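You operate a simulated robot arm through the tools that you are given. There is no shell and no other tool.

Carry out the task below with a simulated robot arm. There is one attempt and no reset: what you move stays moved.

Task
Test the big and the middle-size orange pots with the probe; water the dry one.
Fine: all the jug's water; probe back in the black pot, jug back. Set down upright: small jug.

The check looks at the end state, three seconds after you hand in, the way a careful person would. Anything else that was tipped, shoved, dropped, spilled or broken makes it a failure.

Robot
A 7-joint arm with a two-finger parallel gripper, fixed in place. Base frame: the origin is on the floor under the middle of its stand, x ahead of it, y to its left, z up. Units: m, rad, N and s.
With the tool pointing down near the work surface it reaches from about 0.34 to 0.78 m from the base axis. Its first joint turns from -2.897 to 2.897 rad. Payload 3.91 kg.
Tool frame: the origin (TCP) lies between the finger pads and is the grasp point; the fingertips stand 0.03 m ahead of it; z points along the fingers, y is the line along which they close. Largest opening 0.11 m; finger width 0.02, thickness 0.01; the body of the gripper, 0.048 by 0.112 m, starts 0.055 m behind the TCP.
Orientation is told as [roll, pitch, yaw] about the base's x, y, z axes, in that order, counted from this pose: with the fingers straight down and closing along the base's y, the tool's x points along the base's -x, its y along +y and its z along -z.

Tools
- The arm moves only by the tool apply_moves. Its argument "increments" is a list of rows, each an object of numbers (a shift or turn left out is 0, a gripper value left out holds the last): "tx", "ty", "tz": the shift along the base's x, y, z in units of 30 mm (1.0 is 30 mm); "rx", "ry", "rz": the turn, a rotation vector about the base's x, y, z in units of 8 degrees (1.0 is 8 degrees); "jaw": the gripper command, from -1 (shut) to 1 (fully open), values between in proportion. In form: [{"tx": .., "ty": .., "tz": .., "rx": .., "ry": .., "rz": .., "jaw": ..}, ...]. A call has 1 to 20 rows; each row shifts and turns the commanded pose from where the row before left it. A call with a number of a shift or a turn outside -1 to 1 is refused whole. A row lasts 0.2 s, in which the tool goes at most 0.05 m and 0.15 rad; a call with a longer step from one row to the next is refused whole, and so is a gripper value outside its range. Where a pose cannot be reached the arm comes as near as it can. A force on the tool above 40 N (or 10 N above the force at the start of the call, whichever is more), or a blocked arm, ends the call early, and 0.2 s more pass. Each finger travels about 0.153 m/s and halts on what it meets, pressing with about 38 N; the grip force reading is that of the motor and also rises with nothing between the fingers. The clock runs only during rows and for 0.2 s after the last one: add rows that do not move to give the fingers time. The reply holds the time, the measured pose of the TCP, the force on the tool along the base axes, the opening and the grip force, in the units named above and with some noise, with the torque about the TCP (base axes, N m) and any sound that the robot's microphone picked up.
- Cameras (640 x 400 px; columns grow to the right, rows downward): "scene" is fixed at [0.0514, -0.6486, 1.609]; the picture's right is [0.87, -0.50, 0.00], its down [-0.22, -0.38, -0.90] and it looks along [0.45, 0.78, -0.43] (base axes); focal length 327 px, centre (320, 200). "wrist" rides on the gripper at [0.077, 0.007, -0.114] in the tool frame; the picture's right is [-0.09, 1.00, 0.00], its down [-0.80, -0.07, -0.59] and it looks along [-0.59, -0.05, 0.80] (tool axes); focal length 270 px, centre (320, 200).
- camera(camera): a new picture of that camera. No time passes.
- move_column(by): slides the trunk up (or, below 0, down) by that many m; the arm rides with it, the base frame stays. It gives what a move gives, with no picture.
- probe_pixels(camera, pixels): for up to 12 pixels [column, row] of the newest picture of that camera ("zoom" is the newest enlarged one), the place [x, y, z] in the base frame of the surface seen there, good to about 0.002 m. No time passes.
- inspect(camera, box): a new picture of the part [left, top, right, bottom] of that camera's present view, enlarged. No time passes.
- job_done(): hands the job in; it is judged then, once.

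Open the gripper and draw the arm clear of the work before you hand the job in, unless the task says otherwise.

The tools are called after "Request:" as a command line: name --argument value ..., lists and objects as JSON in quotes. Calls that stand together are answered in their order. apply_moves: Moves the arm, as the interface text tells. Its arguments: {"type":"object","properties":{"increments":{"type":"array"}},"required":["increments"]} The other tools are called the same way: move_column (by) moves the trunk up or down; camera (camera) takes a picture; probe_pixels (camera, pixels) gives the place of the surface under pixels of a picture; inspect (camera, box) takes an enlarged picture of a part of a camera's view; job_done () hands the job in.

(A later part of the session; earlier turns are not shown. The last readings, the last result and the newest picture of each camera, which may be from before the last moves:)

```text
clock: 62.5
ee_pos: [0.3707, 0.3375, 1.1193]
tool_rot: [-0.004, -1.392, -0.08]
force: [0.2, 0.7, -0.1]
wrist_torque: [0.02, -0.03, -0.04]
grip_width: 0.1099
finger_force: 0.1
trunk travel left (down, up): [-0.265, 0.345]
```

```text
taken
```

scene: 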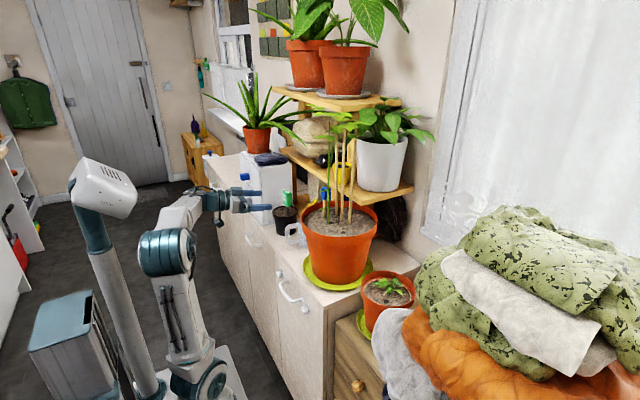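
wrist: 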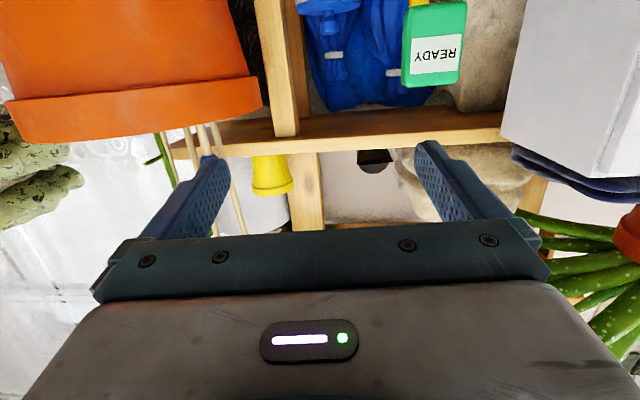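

The pose is reached with the hand horizontal in front of the jug. I'll lower the trunk another 0.13 m to bring the hand near handle height.

Request:
move_column --by -0.13

Request:
camera --camera "wrist"

```text
clock: 64.1
ee_pos: [0.3709, 0.3369, 0.9877]
tool_rot: [-0.005, -1.393, -0.079]
force: [-0.1, -0.1, -0.7]
wrist_torque: [-0.04, -0.01, -0.02]
grip_width: 0.1103
finger_force: 0.0
trunk travel left (down, up): [-0.135, 0.475]
```

```text
taken
```

wrist: 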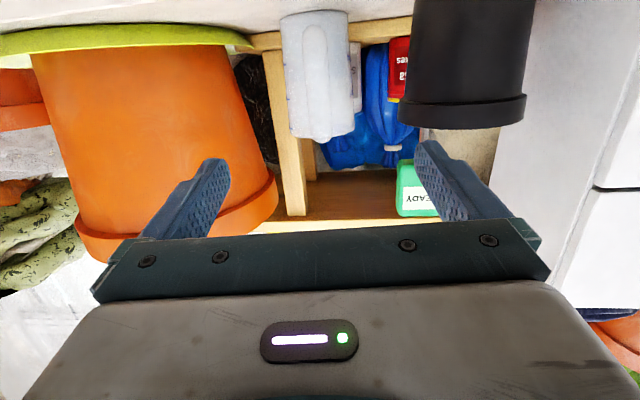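

With the jaws fully open, the +y finger would come close to the black pot (y≈0.39). I'll narrow the opening to about 0.05 m, drop to z≈0.952, and check alignment with the handle.

Request:
apply_moves --increments '[{"tz": -0.4, "jaw": 0.4}, {"tz": -0.4, "jaw": 0.0}, {"tz": -0.4, "jaw": -0.09}, {"jaw": -0.09}, {}, {}]'

Request:
camera --camera "wrist"

Request:
inspect --camera "scene" --box '[220, 180, 320, 260]'

```text
clock: 65.5
ee_pos: [0.3706, 0.3378, 0.9515]
tool_rot: [-0.005, -1.394, -0.075]
force: [0.3, -0.7, -0.2]
wrist_torque: [-0.04, -0.03, 0.02]
grip_width: 0.0501
finger_force: 0.0
trunk travel left (down, up): [-0.135, 0.475]
```

```text
taken
```

wrist: 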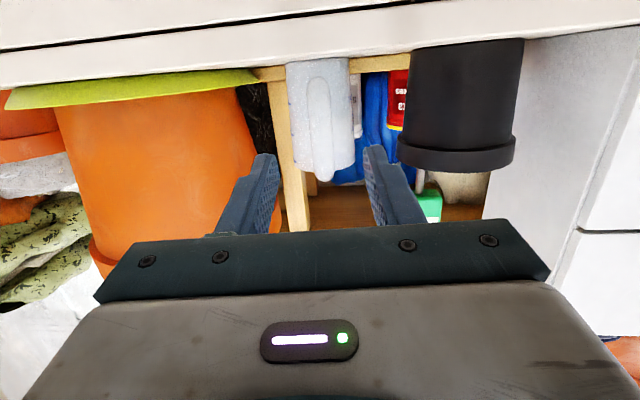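

```text
5.00 times, centred on (270, 220) of scene
```

zoom: 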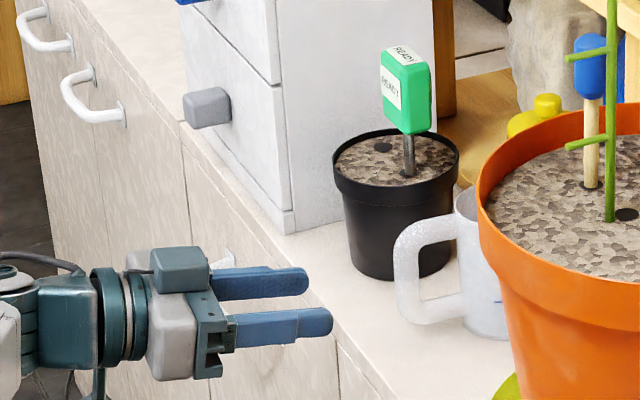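

The handle at column ≈320 sits midway between the fingers. I advance to x≈0.44 and recheck.

Request:
apply_moves --increments '[{"tx": 0.46, "ty": -0.036}, {"tx": 0.46, "ty": -0.036}, {"tx": 0.46, "ty": -0.036}, {"tx": 0.46, "ty": -0.036}, {"tx": 0.46, "ty": -0.036}, {}, {}]'

Request:
camera --camera "wrist"

Request:
inspect --camera "scene" --box '[240, 190, 320, 260]'

```text
clock: 67.1
ee_pos: [0.4392, 0.331, 0.9521]
tool_rot: [-0.007, -1.392, -0.076]
force: [-0.6, 0.6, -0.1]
wrist_torque: [-0.02, -0.01, 0.01]
grip_width: 0.0498
finger_force: 0.1
trunk travel left (down, up): [-0.135, 0.475]
```

```text
taken
```

wrist: 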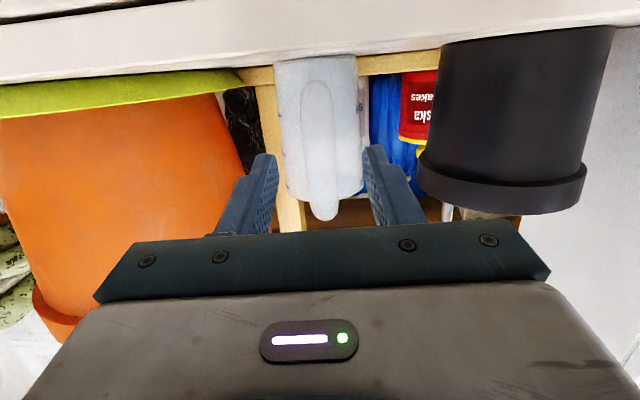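

```text
5.71 times, centred on (280, 225) of scene
```

zoom: 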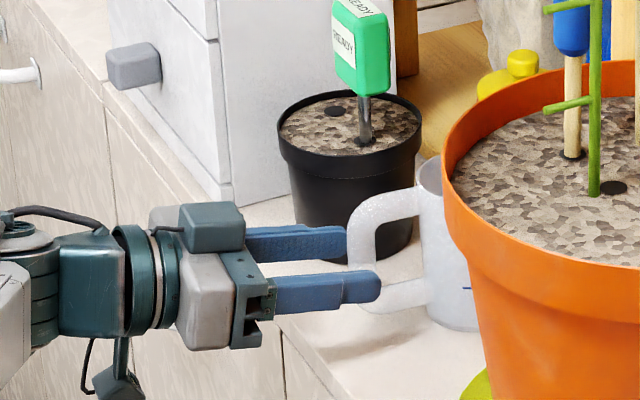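

The fingers are starting to straddle the handle and it's centred. I advance 3 cm more and close.

Request:
apply_moves --increments '[{"tx": 0.35, "ty": -0.028}, {"tx": 0.35, "ty": -0.028}, {"tx": 0.33, "ty": -0.028}, {}, {}]'

Request:
camera --camera "wrist"

Request:
inspect --camera "scene" --box '[240, 190, 320, 260]'

```text
clock: 68.3
ee_pos: [0.4705, 0.3287, 0.9517]
tool_rot: [-0.005, -1.392, -0.076]
force: [0.0, 0.3, -0.4]
wrist_torque: [0.0, -0.03, 0.01]
grip_width: 0.0499
finger_force: 0.1
trunk travel left (down, up): [-0.135, 0.475]
```

```text
taken
```

wrist: 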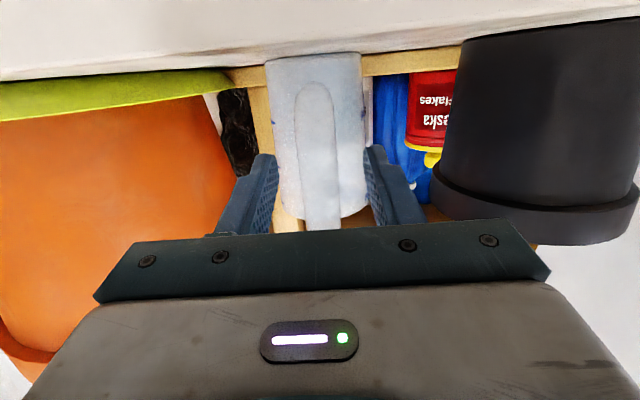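

```text
5.71 times, centred on (280, 225) of scene
```

zoom: 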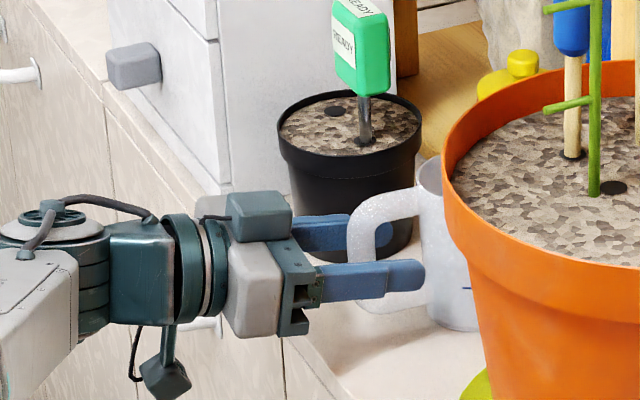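

The fingers straddle the handle with no contact. I close gradually.

Request:
apply_moves --increments '[{"jaw": -0.3}, {"jaw": -0.5}, {"jaw": -0.6}, {"jaw": -0.7}, {"jaw": -1}, {"jaw": -1}, {"jaw": -1}]'

Request:
camera --camera "wrist"

Request:
inspect --camera "scene" --box '[240, 190, 320, 260]'

```text
clock: 69.9
ee_pos: [0.4703, 0.328, 0.9523]
tool_rot: [-0.005, -1.394, -0.077]
force: [-0.2, 1.4, -0.3]
wrist_torque: [-0.01, -0.03, -0.01]
grip_width: 0.0178
finger_force: 38.8
trunk travel left (down, up): [-0.135, 0.475]
```

```text
taken
```

wrist: 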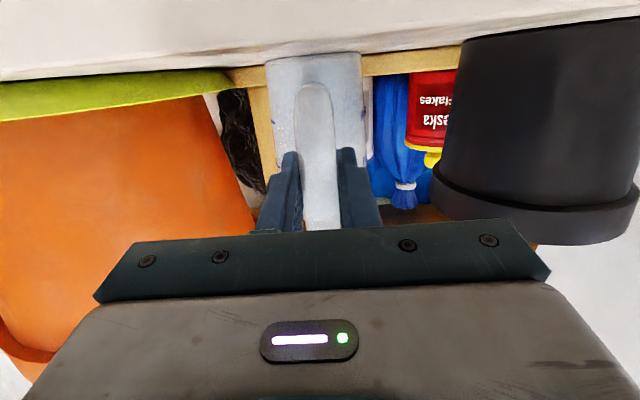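

```text
5.71 times, centred on (280, 225) of scene
```

zoom: 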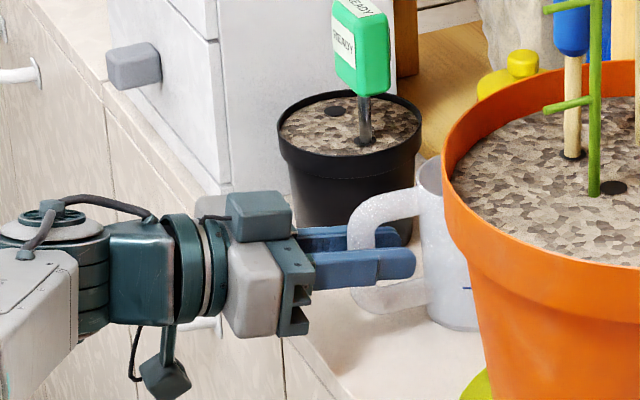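

The handle is gripped (width 0.0178, force 38.8 N). The return pose for later is (0.4703,0.328,0.9523) with rotation (-0.005,-1.394,-0.077). I'll lift slightly and check for slip.

Request:
apply_moves --increments '[{"tz": 0.15}, {"tz": 0.25}, {"tz": 0.3}, {"tz": 0.3}, {}, {}, {}]'

Request:
camera --camera "wrist"

Request:
inspect --camera "scene" --box '[240, 190, 320, 260]'

```text
clock: 71.5
ee_pos: [0.4698, 0.3292, 0.9816]
tool_rot: [-0.007, -1.39, -0.077]
force: [0.2, -0.2, -2.6]
wrist_torque: [0.03, 0.1, -0.01]
grip_width: 0.0183
finger_force: 38.3
trunk travel left (down, up): [-0.135, 0.475]
```

```text
taken
```

wrist: 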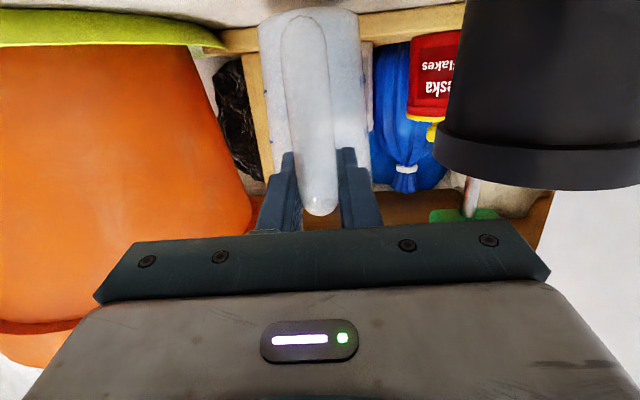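

```text
5.71 times, centred on (280, 225) of scene
```

zoom: 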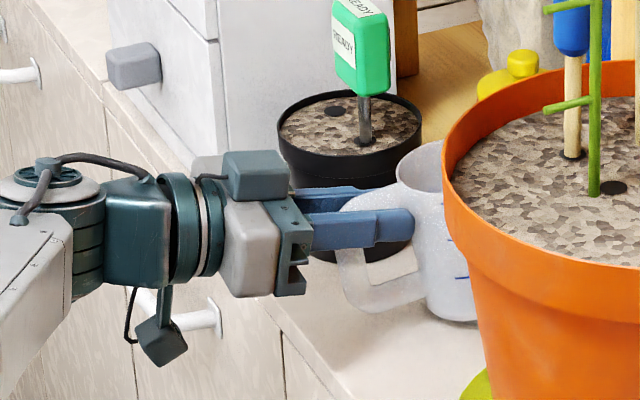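

The jug seems to have rotated in the grip, with the spout end staying low while the handle rose. I'll look closer before doing anything.

Request:
inspect --camera "scene" --box '[280, 205, 315, 250]'

Request:
inspect --camera "wrist" --box '[220, 0, 420, 120]'

```text
8.89 times, centred on (298, 228) of scene
```

zoom: 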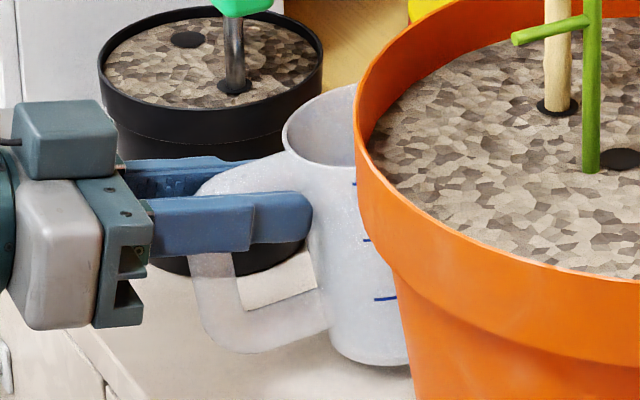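

```text
3.20 times, centred on (320, 60) of wrist
```

zoom: 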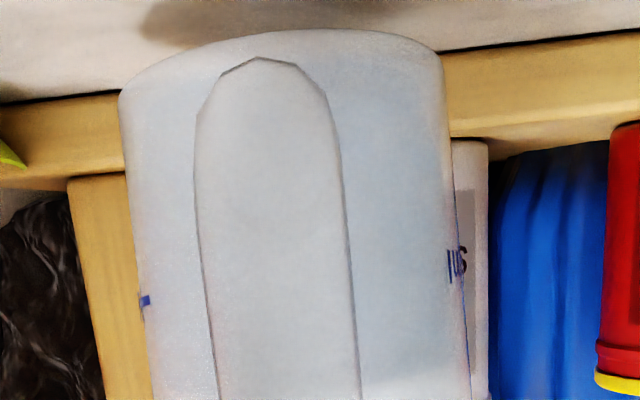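

The jug tilted forward roughly 10–15° in the grip, because the short contact on the vertical bar can't hold the moment. I'll lower it back flat and regrip along the top bar, where the finger pads can lie along the bar's length.

Request:
apply_moves --increments '[{"tz": -0.2}, {"tz": -0.2}, {"tz": -0.2}, {"tz": -0.2}, {"tz": -0.2}, {}, {}, {}]'

Request:
inspect --camera "scene" --box '[280, 205, 315, 250]'

Request:
camera --camera "wrist"

```text
clock: 73.3
ee_pos: [0.4682, 0.3296, 0.9559]
tool_rot: [0.013, -1.398, -0.097]
force: [-8.3, 2.2, 33.5]
wrist_torque: [0.11, 0.29, -0.01]
grip_width: 0.0183
finger_force: 37.7
trunk travel left (down, up): [-0.135, 0.475]
```

```text
8.89 times, centred on (298, 228) of scene
```

zoom: 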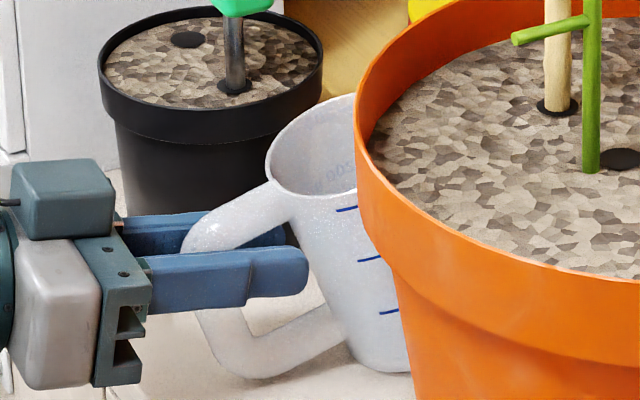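

```text
taken
```

wrist: 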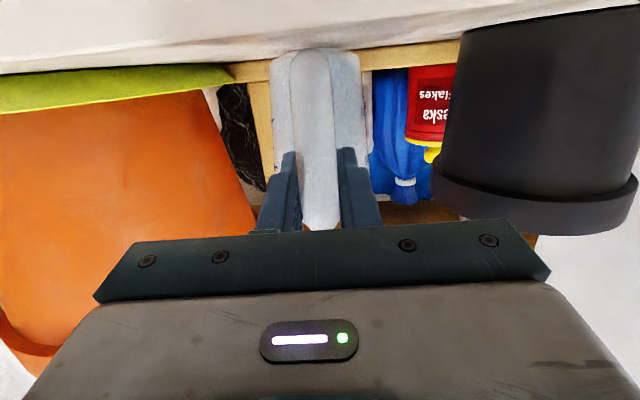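

Now the force is 33 N upward, and the handle's bottom appears to press on the worktop with the jug leaning. I need to understand its true attitude, so I'll probe the rim, base and handle in this view.

Request:
inspect --camera "scene" --box '[280, 205, 315, 250]'

Request:
probe_pixels --camera "zoom" --pixels '[[268, 165], [272, 150], [285, 125], [310, 105], [340, 97], [300, 190], [330, 197], [275, 185], [352, 350], [355, 365], [380, 370], [400, 372]]'

Request:
probe_pixels --camera "zoom" --pixels '[[240, 375], [262, 376], [215, 350], [205, 325], [230, 350], [300, 355], [330, 340], [310, 330], [190, 235], [215, 205], [250, 190], [320, 300]]'

Request:
inspect --camera "wrist" --box '[220, 30, 420, 240]'

```text
8.89 times, centred on (298, 228) of scene
```

zoom: 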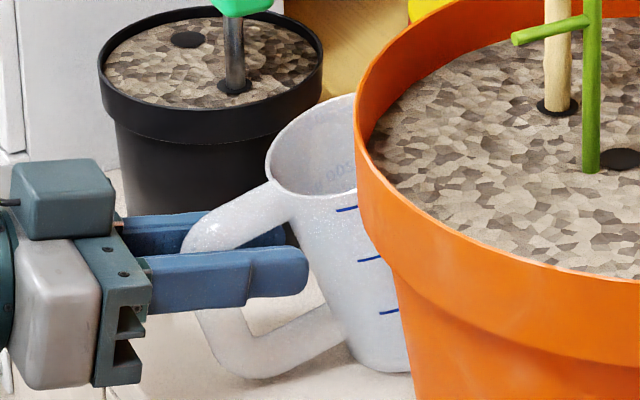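

```text
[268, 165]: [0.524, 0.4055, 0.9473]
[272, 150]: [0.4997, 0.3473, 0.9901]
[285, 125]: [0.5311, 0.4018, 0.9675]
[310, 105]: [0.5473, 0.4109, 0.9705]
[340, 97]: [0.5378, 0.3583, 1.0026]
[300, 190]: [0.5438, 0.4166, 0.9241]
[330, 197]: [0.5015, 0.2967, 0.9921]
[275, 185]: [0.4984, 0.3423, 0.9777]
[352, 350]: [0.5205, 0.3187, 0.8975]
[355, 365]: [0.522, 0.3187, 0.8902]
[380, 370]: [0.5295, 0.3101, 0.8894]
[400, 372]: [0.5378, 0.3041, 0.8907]
```

```text
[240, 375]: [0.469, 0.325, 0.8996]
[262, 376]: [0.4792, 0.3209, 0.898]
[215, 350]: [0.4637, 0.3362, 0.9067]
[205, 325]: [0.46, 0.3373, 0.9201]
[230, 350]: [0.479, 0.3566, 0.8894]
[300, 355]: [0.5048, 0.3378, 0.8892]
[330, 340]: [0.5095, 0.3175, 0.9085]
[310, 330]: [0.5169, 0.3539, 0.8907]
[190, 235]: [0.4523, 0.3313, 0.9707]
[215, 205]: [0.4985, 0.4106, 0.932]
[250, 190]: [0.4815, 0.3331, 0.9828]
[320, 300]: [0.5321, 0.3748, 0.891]
```

```text
1.90 times, centred on (320, 135) of wrist
```

zoom: 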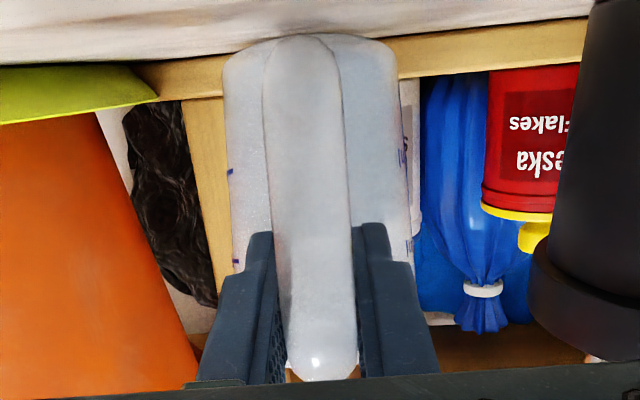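

The jug is leaning back about 10°: the handle had slid down in the grip, so lowering fully pushed the handle onto the worktop. I'll raise the hand gently about 1.5 cm to let the jug settle flat on its base.

Request:
apply_moves --increments '[{"tz": 0.15}, {"tz": 0.15}, {"tz": 0.1}, {}, {}]'

Request:
inspect --camera "scene" --box '[280, 205, 315, 250]'

Request:
camera --camera "wrist"

```text
clock: 74.5
ee_pos: [0.4707, 0.3287, 0.9625]
tool_rot: [-0.008, -1.39, -0.074]
force: [0.5, -0.1, -2.7]
wrist_torque: [0.03, 0.14, 0.01]
grip_width: 0.0182
finger_force: 38.0
trunk travel left (down, up): [-0.135, 0.475]
```

```text
8.89 times, centred on (298, 228) of scene
```

zoom: 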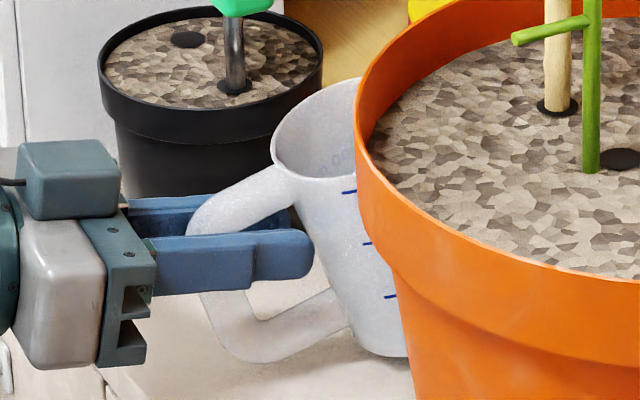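

```text
taken
```

wrist: 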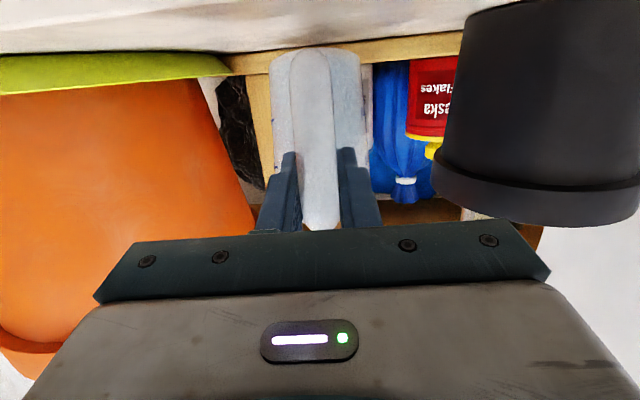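

The force is -2.7 N, so the jug is now hanging freely and held, but at an angle. I'll probe rim, base and handle again to determine its attitude.

Request:
inspect --camera "scene" --box '[280, 205, 315, 250]'

Request:
probe_pixels --camera "zoom" --pixels '[[275, 145], [274, 135], [280, 160], [300, 176], [330, 180], [355, 345], [370, 354], [390, 357], [405, 357], [215, 330], [240, 357], [265, 362]]'

Request:
probe_pixels --camera "zoom" --pixels '[[190, 222], [192, 215], [205, 200], [230, 185], [260, 170], [206, 305], [210, 318], [225, 345], [300, 350], [330, 335], [345, 320], [280, 110]]'

```text
8.89 times, centred on (298, 228) of scene
```

zoom: 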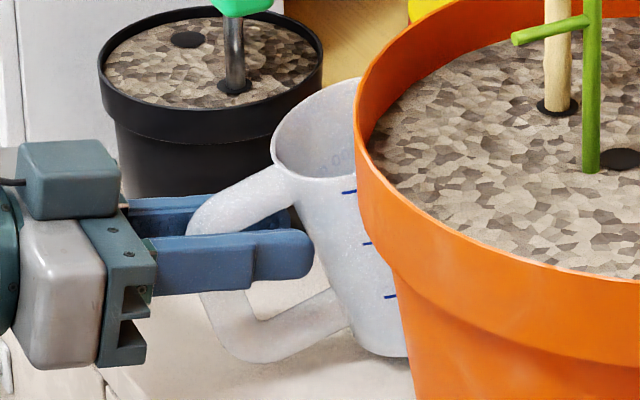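

```text
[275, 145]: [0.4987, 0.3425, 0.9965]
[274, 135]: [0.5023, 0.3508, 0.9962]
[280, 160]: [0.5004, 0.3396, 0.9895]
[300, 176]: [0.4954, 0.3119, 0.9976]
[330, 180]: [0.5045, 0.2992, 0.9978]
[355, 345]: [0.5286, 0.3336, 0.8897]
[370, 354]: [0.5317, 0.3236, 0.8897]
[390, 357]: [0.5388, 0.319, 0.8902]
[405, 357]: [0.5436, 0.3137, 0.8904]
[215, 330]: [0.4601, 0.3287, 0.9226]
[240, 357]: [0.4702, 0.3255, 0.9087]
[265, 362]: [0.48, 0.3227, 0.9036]
```

```text
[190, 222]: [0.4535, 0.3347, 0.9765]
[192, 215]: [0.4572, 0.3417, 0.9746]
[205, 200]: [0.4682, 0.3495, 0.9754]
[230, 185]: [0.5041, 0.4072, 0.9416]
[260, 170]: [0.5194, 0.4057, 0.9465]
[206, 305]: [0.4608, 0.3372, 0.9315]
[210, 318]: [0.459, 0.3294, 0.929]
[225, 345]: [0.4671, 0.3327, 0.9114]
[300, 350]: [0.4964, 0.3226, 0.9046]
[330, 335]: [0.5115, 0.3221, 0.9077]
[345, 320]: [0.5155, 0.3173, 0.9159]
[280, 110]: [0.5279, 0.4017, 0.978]
```

The jug hangs leaning back by roughly 10° with its base about 1 cm up. I'll rotate the tool +10° about y to level the jug just above the worktop, then check.

Request:
apply_moves --increments '[{"ry": 0.4}, {"ry": 0.4}, {"ry": 0.4}, {}, {}, {}]'

Request:
inspect --camera "scene" --box '[280, 205, 315, 250]'

Request:
camera --camera "wrist"

```text
clock: 75.9
ee_pos: [0.4706, 0.3292, 0.9644]
tool_rot: [-0.042, -1.226, -0.042]
force: [1.3, 0.0, 4.8]
wrist_torque: [0.01, -0.26, 0.0]
grip_width: 0.0185
finger_force: 38.0
trunk travel left (down, up): [-0.135, 0.475]
```

```text
8.89 times, centred on (298, 228) of scene
```

zoom: 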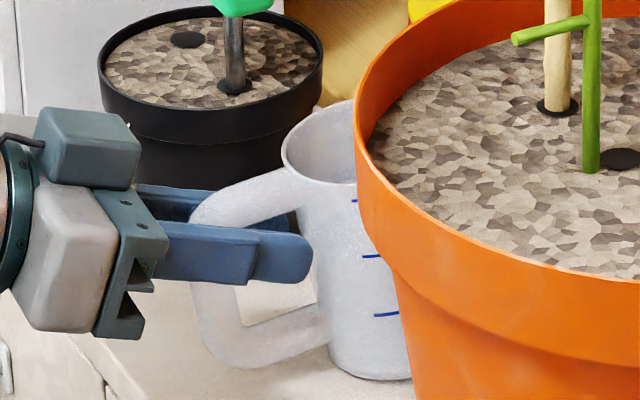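

```text
taken
```

wrist: 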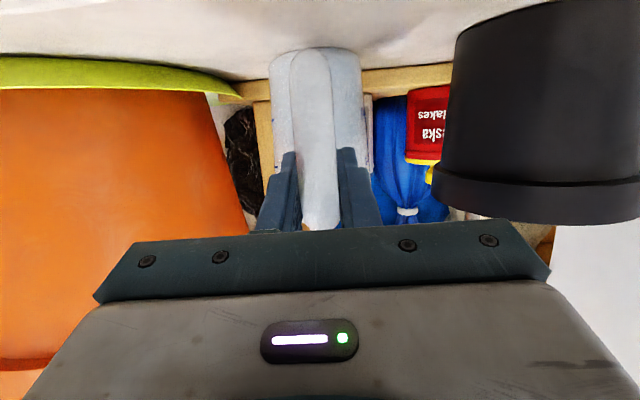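

The base now touches the worktop (force +4.8 N). I'll measure the remaining lean.

Request:
probe_pixels --camera "zoom" --pixels '[[284, 165], [285, 150], [292, 175], [310, 182], [340, 187], [335, 350], [345, 368], [370, 379], [395, 380], [200, 330], [215, 358], [245, 367]]'

Request:
probe_pixels --camera "zoom" --pixels '[[190, 215], [195, 205], [210, 195], [240, 183], [270, 170], [193, 290], [195, 305], [205, 345], [290, 360], [320, 345], [330, 330], [300, 120]]'

```text
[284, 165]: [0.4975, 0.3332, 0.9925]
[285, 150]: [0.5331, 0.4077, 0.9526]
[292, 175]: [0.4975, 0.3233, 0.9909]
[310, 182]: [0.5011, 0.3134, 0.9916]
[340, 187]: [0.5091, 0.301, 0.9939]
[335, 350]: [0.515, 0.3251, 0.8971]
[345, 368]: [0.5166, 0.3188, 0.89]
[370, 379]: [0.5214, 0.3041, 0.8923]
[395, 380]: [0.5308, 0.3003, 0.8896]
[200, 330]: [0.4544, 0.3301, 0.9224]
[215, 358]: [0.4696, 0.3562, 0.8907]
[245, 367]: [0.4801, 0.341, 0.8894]
```

```text
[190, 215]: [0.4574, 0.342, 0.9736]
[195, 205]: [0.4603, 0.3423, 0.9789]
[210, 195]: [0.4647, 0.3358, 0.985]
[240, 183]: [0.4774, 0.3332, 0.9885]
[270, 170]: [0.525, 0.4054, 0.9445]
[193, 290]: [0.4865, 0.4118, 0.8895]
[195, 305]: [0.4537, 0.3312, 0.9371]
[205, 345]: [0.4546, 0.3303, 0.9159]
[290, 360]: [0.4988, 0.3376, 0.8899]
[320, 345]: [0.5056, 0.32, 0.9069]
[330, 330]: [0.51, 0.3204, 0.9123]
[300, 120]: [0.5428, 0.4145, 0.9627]
```

The jug still leans back about 6° on its rear base edge. I'll rotate +6° more while easing up a few millimetres, so it sits flat.

Request:
apply_moves --increments '[{"ry": 0.25, "tz": 0.07}, {"ry": 0.25, "tz": 0.07}, {"ry": 0.25, "tz": 0.04}, {}, {}, {}]'

Request:
inspect --camera "scene" --box '[280, 205, 315, 250]'

```text
clock: 77.3
ee_pos: [0.4704, 0.3283, 0.9697]
tool_rot: [-0.052, -1.121, -0.031]
force: [1.0, -1.0, 0.5]
wrist_torque: [0.0, -0.11, -0.02]
grip_width: 0.0181
finger_force: 38.1
trunk travel left (down, up): [-0.135, 0.475]
```

```text
8.89 times, centred on (298, 228) of scene
```

zoom: 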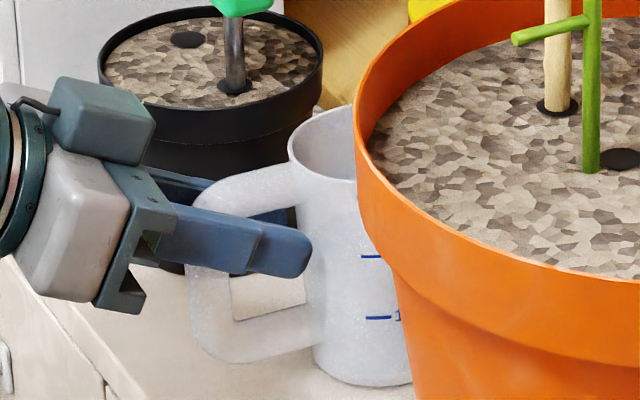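

The jug looks upright and rests on the worktop (net force ≈0). I open the gripper slowly to release it.

Request:
apply_moves --increments '[{"jaw": -0.62}, {"jaw": -0.55}, {"jaw": -0.45}, {"jaw": -0.25}, {"jaw": -0.09}, {}, {}]'

Request:
inspect --camera "scene" --box '[280, 205, 315, 250]'

Request:
camera --camera "wrist"

```text
clock: 78.9
ee_pos: [0.47, 0.3287, 0.9698]
tool_rot: [-0.053, -1.12, -0.031]
force: [-0.3, -0.3, 0.2]
wrist_torque: [0.01, -0.03, 0.0]
grip_width: 0.0499
finger_force: 0.1
trunk travel left (down, up): [-0.135, 0.475]
```

```text
8.89 times, centred on (298, 228) of scene
```

zoom: 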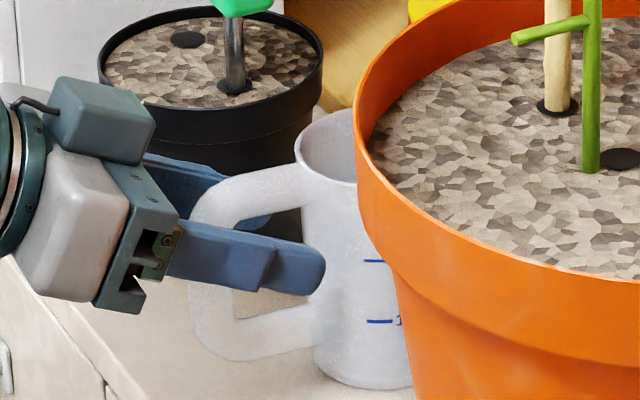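

```text
taken
```

wrist: 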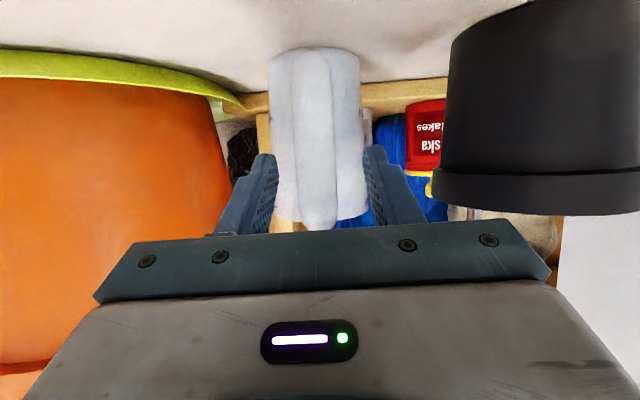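

The jug is standing upright and released. I'll re-measure its present pose: outer handle face, handle top and rim.

Request:
probe_pixels --camera "zoom" --pixels '[[192, 300], [195, 320], [205, 345], [215, 192], [235, 182], [260, 173], [285, 168], [297, 150], [300, 165], [330, 180], [345, 112], [320, 372]]'

Request:
probe_pixels --camera "zoom" --pixels '[[197, 215], [205, 203], [225, 186], [245, 178], [270, 170], [230, 190], [250, 184], [275, 178], [193, 310], [200, 335], [350, 185], [320, 360]]'

```text
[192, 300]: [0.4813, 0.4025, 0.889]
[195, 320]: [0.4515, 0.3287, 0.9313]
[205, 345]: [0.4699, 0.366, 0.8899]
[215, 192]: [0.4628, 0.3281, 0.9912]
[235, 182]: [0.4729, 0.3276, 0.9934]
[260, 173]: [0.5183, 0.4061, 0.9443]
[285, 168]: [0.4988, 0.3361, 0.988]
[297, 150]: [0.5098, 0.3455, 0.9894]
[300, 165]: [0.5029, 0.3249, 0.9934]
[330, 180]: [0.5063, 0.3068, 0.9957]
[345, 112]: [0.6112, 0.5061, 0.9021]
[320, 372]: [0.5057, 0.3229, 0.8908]
```

```text
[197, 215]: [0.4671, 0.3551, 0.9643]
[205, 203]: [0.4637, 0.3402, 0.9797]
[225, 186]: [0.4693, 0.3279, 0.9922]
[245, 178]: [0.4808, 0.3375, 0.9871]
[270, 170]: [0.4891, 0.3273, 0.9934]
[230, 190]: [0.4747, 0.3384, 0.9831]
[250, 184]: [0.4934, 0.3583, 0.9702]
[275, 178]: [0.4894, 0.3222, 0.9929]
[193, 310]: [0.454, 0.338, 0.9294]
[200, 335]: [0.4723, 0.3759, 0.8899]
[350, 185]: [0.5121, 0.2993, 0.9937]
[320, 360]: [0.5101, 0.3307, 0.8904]
```

The jug is upright, shifted only about 6 mm toward the robot (outer handle face x≈0.453, top bar top z≈0.993, y≈0.328). I'll back off, re-tilt to -84°, raise to the top bar's height, and regrip along the bar.

Request:
apply_moves --increments '[{"tx": -0.5, "ty": 0.03}, {"tx": -0.5, "ty": 0.03}, {"tx": -0.5, "ty": 0.03}, {"tx": -0.5, "ty": 0.03}, {"rx": 0.05, "ry": -0.62, "tz": 0.14}, {"rx": 0.05, "ry": -0.62, "tz": 0.14}, {"rx": 0.05, "ry": -0.62, "tz": 0.13}, {"rx": 0.02, "ry": -0.62, "tz": 0.13}, {}, {}]'

Request:
camera --camera "wrist"

Request:
inspect --camera "scene" --box '[250, 200, 320, 250]'

```text
clock: 81.1
ee_pos: [0.4105, 0.3326, 0.9852]
tool_rot: [0.258, -1.461, -0.337]
force: [-0.6, 0.1, -0.3]
wrist_torque: [-0.05, -0.02, 0.02]
grip_width: 0.0501
finger_force: 0.0
trunk travel left (down, up): [-0.135, 0.475]
```

```text
taken
```

wrist: 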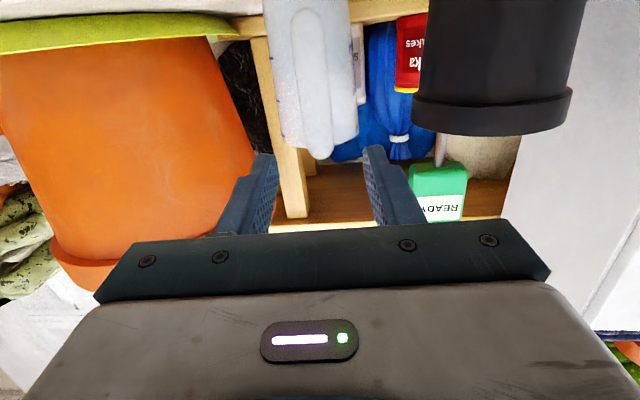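

```text
8.00 times, centred on (285, 225) of scene
```

zoom: 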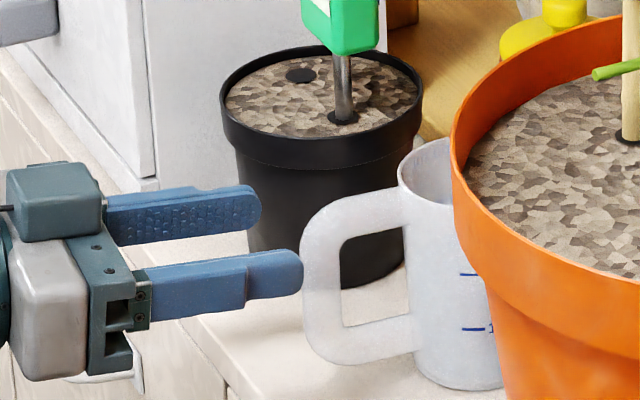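

The hand is at the top bar's height, with the handle between the fingers. I remove a 1.6° residual roll and advance along the bar.

Request:
apply_moves --increments '[{"rx": -0.2, "tx": 0.3, "ty": -0.025}, {"tx": 0.4, "ty": -0.03}, {"tx": 0.4, "ty": -0.03}, {"tx": 0.4, "ty": -0.03}, {"tx": 0.35, "ty": -0.03}, {}, {}]'

Request:
camera --camera "wrist"

Request:
inspect --camera "scene" --box '[280, 205, 315, 250]'

```text
clock: 82.7
ee_pos: [0.4662, 0.3296, 0.9867]
tool_rot: [0.002, -1.467, -0.083]
force: [-0.8, 0.4, -0.3]
wrist_torque: [-0.01, 0.01, -0.01]
grip_width: 0.0499
finger_force: 0.0
trunk travel left (down, up): [-0.135, 0.475]
```

```text
taken
```

wrist: 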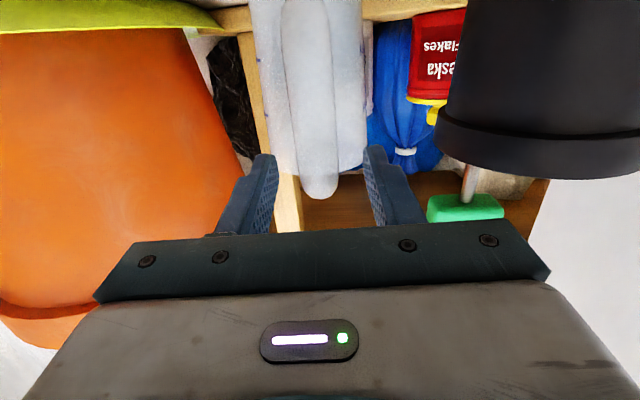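

```text
8.89 times, centred on (298, 228) of scene
```

zoom: 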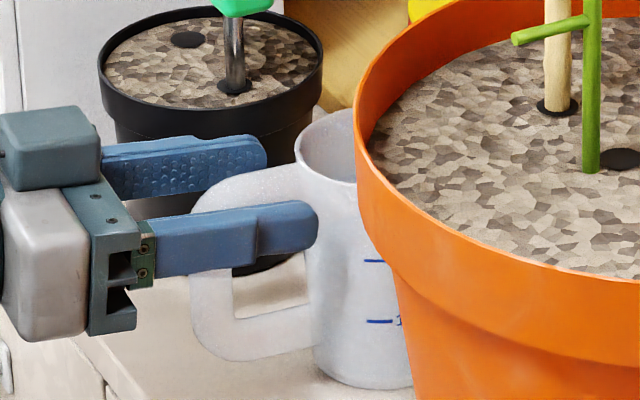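

The fingers now flank the top bar (handle top at row 195, TCP row ≈189, centred at column 320). I close on it.

Request:
apply_moves --increments '[{"jaw": -0.3}, {"jaw": -0.5}, {"jaw": -0.6}, {"jaw": -0.7}, {"jaw": -1}, {"jaw": -1}, {"jaw": -1}]'

Request:
inspect --camera "scene" --box '[280, 205, 315, 250]'

Request:
camera --camera "wrist"

```text
clock: 84.3
ee_pos: [0.4667, 0.327, 0.9859]
tool_rot: [0.004, -1.467, -0.082]
force: [0.6, -0.5, 0.2]
wrist_torque: [-0.03, 0.05, -0.01]
grip_width: 0.0183
finger_force: 38.0
trunk travel left (down, up): [-0.135, 0.475]
```

```text
8.89 times, centred on (298, 228) of scene
```

zoom: 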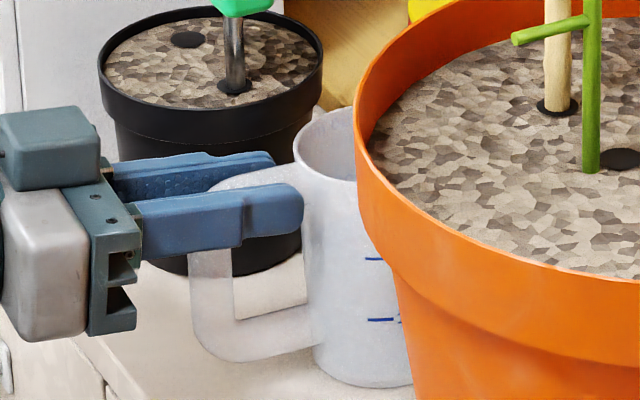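

```text
taken
```

wrist: 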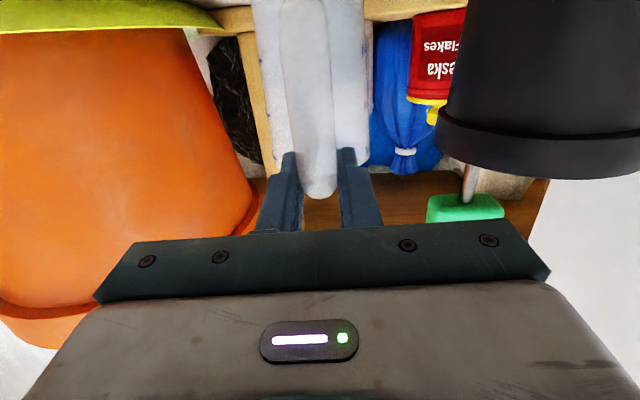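

Gripped along the top bar at (0.4667,0.327,0.9859). I lift slowly by 1.5 cm and compare the handle's position in the wrist view for slip.

Request:
apply_moves --increments '[{"tz": 0.06}, {"tz": 0.1}, {"tz": 0.12}, {"tz": 0.12}, {"tz": 0.1}, {}, {}]'

Request:
camera --camera "wrist"

Request:
inspect --camera "scene" --box '[280, 205, 315, 250]'

```text
clock: 85.9
ee_pos: [0.4656, 0.3285, 1.0008]
tool_rot: [0.005, -1.466, -0.08]
force: [-0.1, 0.4, -2.8]
wrist_torque: [0.01, 0.13, 0.03]
grip_width: 0.0184
finger_force: 38.3
trunk travel left (down, up): [-0.135, 0.475]
```

```text
taken
```

wrist: 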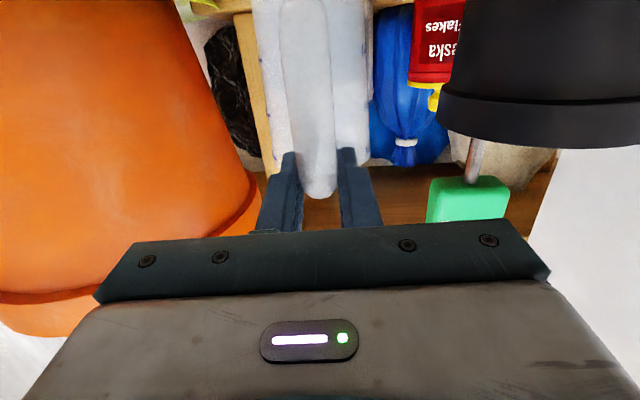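

```text
8.89 times, centred on (298, 228) of scene
```

zoom: 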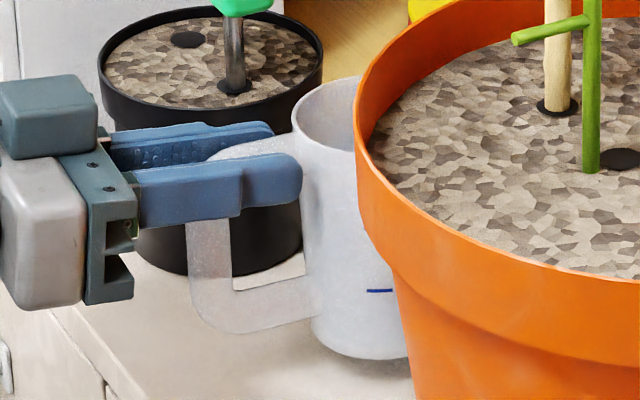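

The jug lifted cleanly without slipping: handle still at row 195, weight about 2.8 N. I'll raise the trunk by 0.10 m to bring it up vertically; the rim stays near z 1.11, below the leaves.

Request:
move_column --by 0.1

Request:
camera --camera "wrist"

Request:
camera --camera "scene"

```text
clock: 87.2
ee_pos: [0.4664, 0.3287, 1.0994]
tool_rot: [0.002, -1.467, -0.079]
force: [0.3, 0.3, -2.1]
wrist_torque: [-0.01, 0.1, 0.03]
grip_width: 0.0181
finger_force: 38.1
trunk travel left (down, up): [-0.235, 0.375]
```

```text
taken
```

wrist: 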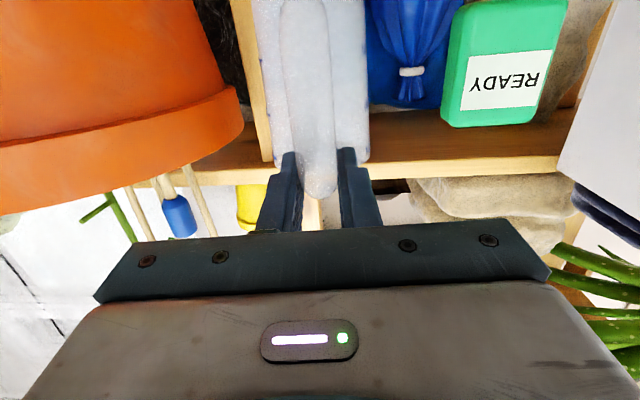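

```text
taken
```

scene: 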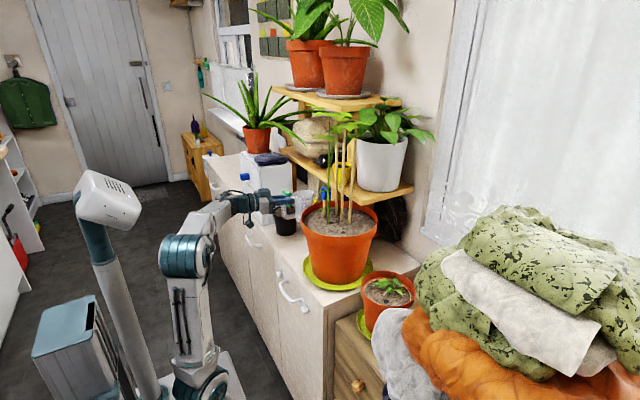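

The jug is still firmly held. Now I retract 7 cm toward the robot in gentle steps.

Request:
apply_moves --increments '[{"tx": -0.2}, {"tx": -0.35}, {"tx": -0.4}, {"tx": -0.4}, {"tx": -0.4}, {"tx": -0.35}, {"tx": -0.2}, {}, {}]'

Request:
camera --camera "scene"

```text
clock: 89.2
ee_pos: [0.3965, 0.3281, 1.1008]
tool_rot: [0.0, -1.466, -0.08]
force: [-0.3, -0.2, -2.7]
wrist_torque: [-0.03, 0.11, 0.01]
grip_width: 0.0182
finger_force: 38.2
trunk travel left (down, up): [-0.235, 0.375]
```

```text
taken
```

scene: 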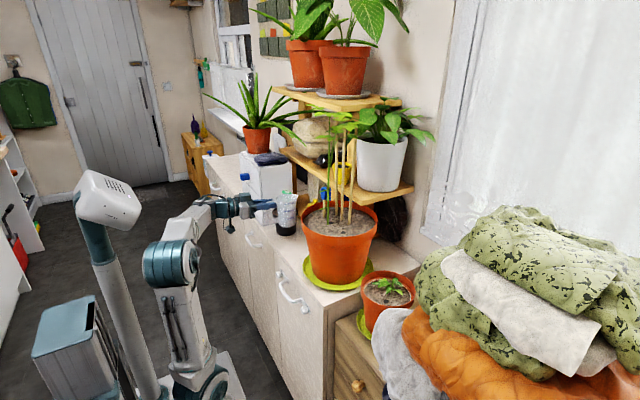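

The jug is now in front of the overhanging leaves. I raise the trunk another 0.13 m so the jug's base (z≈1.13) clears the big pot's rim.

Request:
move_column --by 0.13

```text
clock: 90.8
ee_pos: [0.3963, 0.3282, 1.2301]
tool_rot: [0.003, -1.466, -0.081]
force: [-0.4, 0.2, -3.0]
wrist_torque: [0.02, 0.1, 0.0]
grip_width: 0.0183
finger_force: 38.3
trunk travel left (down, up): [-0.365, 0.245]
```

Next I yaw the hand to about -60° so the jug points mostly along -y, keeping it narrow in x for the pass in front of the stalk.

Request:
apply_moves --increments '[{"rz": -0.3}, {"rz": -0.5}, {"rz": -0.6}, {"rz": -0.6}, {"rz": -0.6}, {"rz": -0.6}, {"rz": -0.6}, {"rz": -0.6}, {"rz": -0.6}, {"rz": -0.6}, {"rz": -0.6}, {"rz": -0.4}, {"rz": -0.3}, {}, {}]'

Request:
camera --camera "scene"

Request:
camera --camera "wrist"

```text
clock: 94.0
ee_pos: [0.3969, 0.3281, 1.2302]
tool_rot: [0.004, -1.466, -1.044]
force: [-0.7, 0.3, -2.7]
wrist_torque: [0.1, 0.04, 0.02]
grip_width: 0.0181
finger_force: 38.3
trunk travel left (down, up): [-0.365, 0.245]
```

```text
taken
```

scene: 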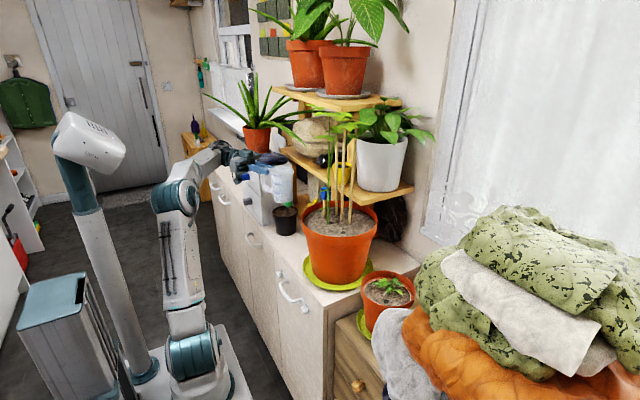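

```text
taken
```

wrist: 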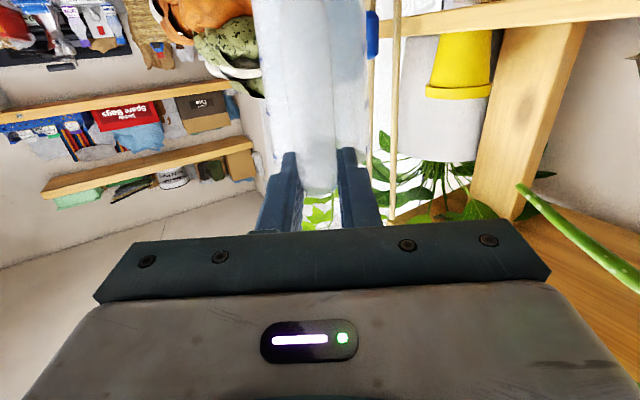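

Orientation is good (-60°). I sweep -y in gentle steps, drifting slightly toward the robot for twig clearance.

Request:
apply_moves --increments '[{"ty": -0.3}, {"ty": -0.5, "tx": -0.05}, {"ty": -0.6, "tx": -0.05}, {"ty": -0.6, "tx": -0.05}, {"ty": -0.6, "tx": -0.05}, {"ty": -0.6, "tx": -0.05}, {"ty": -0.6, "tx": -0.05}, {"ty": -0.6, "tx": -0.05}, {"ty": -0.6}, {"ty": -0.5}, {"ty": -0.3}, {}, {}]'

Request:
camera --camera "scene"

```text
clock: 96.8
ee_pos: [0.3871, 0.1543, 1.2305]
tool_rot: [0.003, -1.466, -1.042]
force: [0.3, -1.1, -2.5]
wrist_torque: [0.1, 0.08, -0.02]
grip_width: 0.0183
finger_force: 38.0
trunk travel left (down, up): [-0.365, 0.245]
```

```text
taken
```

scene: 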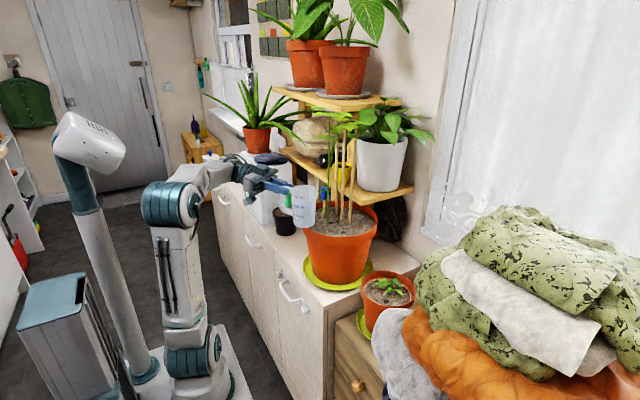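

The jug stays upright and steady. Before continuing I'll check the shoulder and elbow positions to plan the pour posture.

Request:
probe_pixels --camera "scene" --pixels '[[193, 355], [170, 203], [190, 203], [215, 360], [180, 270], [215, 170], [235, 165], [300, 205], [302, 190]]'

Request:
inspect --camera "scene" --box '[260, 150, 360, 230]'

```text
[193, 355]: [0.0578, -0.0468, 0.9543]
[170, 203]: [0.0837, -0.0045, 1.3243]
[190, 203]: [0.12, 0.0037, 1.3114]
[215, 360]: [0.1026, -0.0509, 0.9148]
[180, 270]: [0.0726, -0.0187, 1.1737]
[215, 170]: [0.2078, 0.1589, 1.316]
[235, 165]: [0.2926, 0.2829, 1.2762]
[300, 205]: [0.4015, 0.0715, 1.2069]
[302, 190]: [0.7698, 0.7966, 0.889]
```

```text
5.00 times, centred on (310, 190) of scene
```

zoom: 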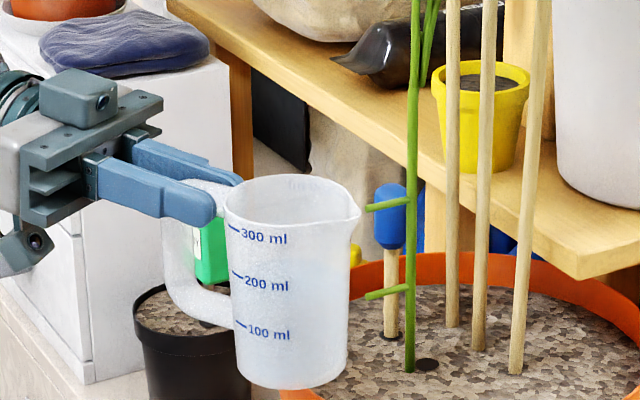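

The jug is upright with the spout ahead. I'll check the laundry's extent near the pouring area behind the middle pot, since the hand will tilt over there.

Request:
probe_pixels --camera "scene" --pixels '[[422, 290], [425, 275], [432, 262], [440, 250], [450, 240], [460, 232], [470, 225], [480, 215], [430, 290], [445, 265], [465, 245], [490, 225]]'

```text
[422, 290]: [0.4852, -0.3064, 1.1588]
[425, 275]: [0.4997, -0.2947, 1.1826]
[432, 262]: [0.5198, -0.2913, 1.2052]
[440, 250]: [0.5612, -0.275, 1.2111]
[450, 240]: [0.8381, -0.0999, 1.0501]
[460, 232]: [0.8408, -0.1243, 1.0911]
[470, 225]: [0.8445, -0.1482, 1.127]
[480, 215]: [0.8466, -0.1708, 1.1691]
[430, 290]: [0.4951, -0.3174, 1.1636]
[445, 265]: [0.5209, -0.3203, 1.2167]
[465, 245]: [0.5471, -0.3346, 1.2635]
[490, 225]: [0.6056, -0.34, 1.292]
```

The laundry stays at y≤-0.27 around z 1.2, so there is room. I continue sweeping to y≈-0.04.

Request:
apply_moves --increments '[{"ty": -0.3}, {"ty": -0.5}, {"ty": -0.6}, {"ty": -0.6}, {"ty": -0.6}, {"ty": -0.6}, {"ty": -0.6}, {"ty": -0.6}, {"ty": -0.6}, {"ty": -0.6, "tx": 0.1}, {"ty": -0.5, "tx": 0.1}, {"ty": -0.3, "tx": 0.1}, {}, {}]'

Request:
camera --camera "scene"

```text
clock: 99.8
ee_pos: [0.395, -0.0385, 1.23]
tool_rot: [0.004, -1.466, -1.044]
force: [0.6, -0.3, -3.2]
wrist_torque: [0.09, 0.06, 0.02]
grip_width: 0.0183
finger_force: 37.9
trunk travel left (down, up): [-0.365, 0.245]
```

```text
taken
```

scene: 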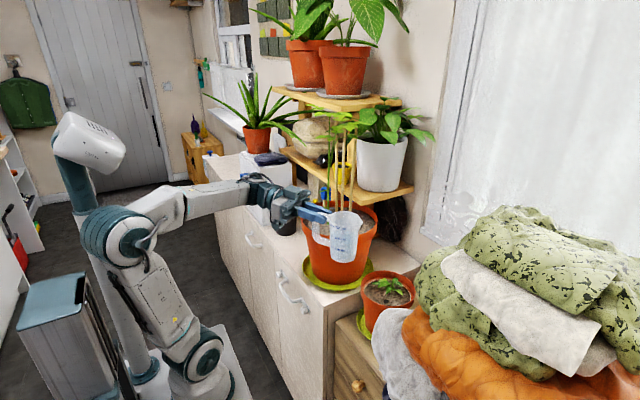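

The jug is past the big pot. Now I swing the yaw from -60° to -15° while moving toward the middle pot and pre-tilting about 30°, which is below the roughly 48° where water would reach the lip.

Request:
apply_moves --increments '[{"tx": 0.158, "ty": -0.094, "tz": -0.08, "rx": 0.265, "ry": 0.166, "rz": 0.4688}, {"tx": 0.158, "ty": -0.094, "tz": -0.08, "rx": 0.254, "ry": 0.182, "rz": 0.4688}, {"tx": 0.158, "ty": -0.094, "tz": -0.08, "rx": 0.2415, "ry": 0.198, "rz": 0.4688}, {"tx": 0.158, "ty": -0.094, "tz": -0.08, "rx": 0.228, "ry": 0.2135, "rz": 0.4688}, {"tx": 0.158, "ty": -0.094, "tz": -0.08, "rx": 0.2135, "ry": 0.228, "rz": 0.4688}, {"tx": 0.158, "ty": -0.094, "tz": -0.08, "rx": 0.198, "ry": 0.2415, "rz": 0.4688}, {}, {}]'

Request:
camera --camera "scene"

```text
clock: 101.6
ee_pos: [0.4231, -0.0552, 1.216]
tool_rot: [0.006, -1.205, -0.652]
force: [-1.5, -0.1, -3.0]
wrist_torque: [0.05, 0.09, -0.01]
grip_width: 0.0183
finger_force: 38.2
trunk travel left (down, up): [-0.365, 0.245]
```

```text
taken
```

scene: 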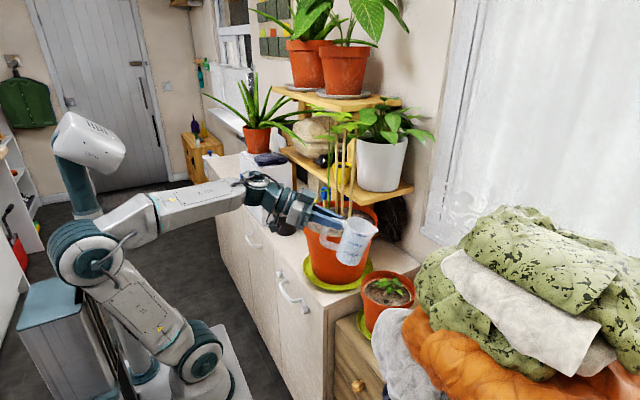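

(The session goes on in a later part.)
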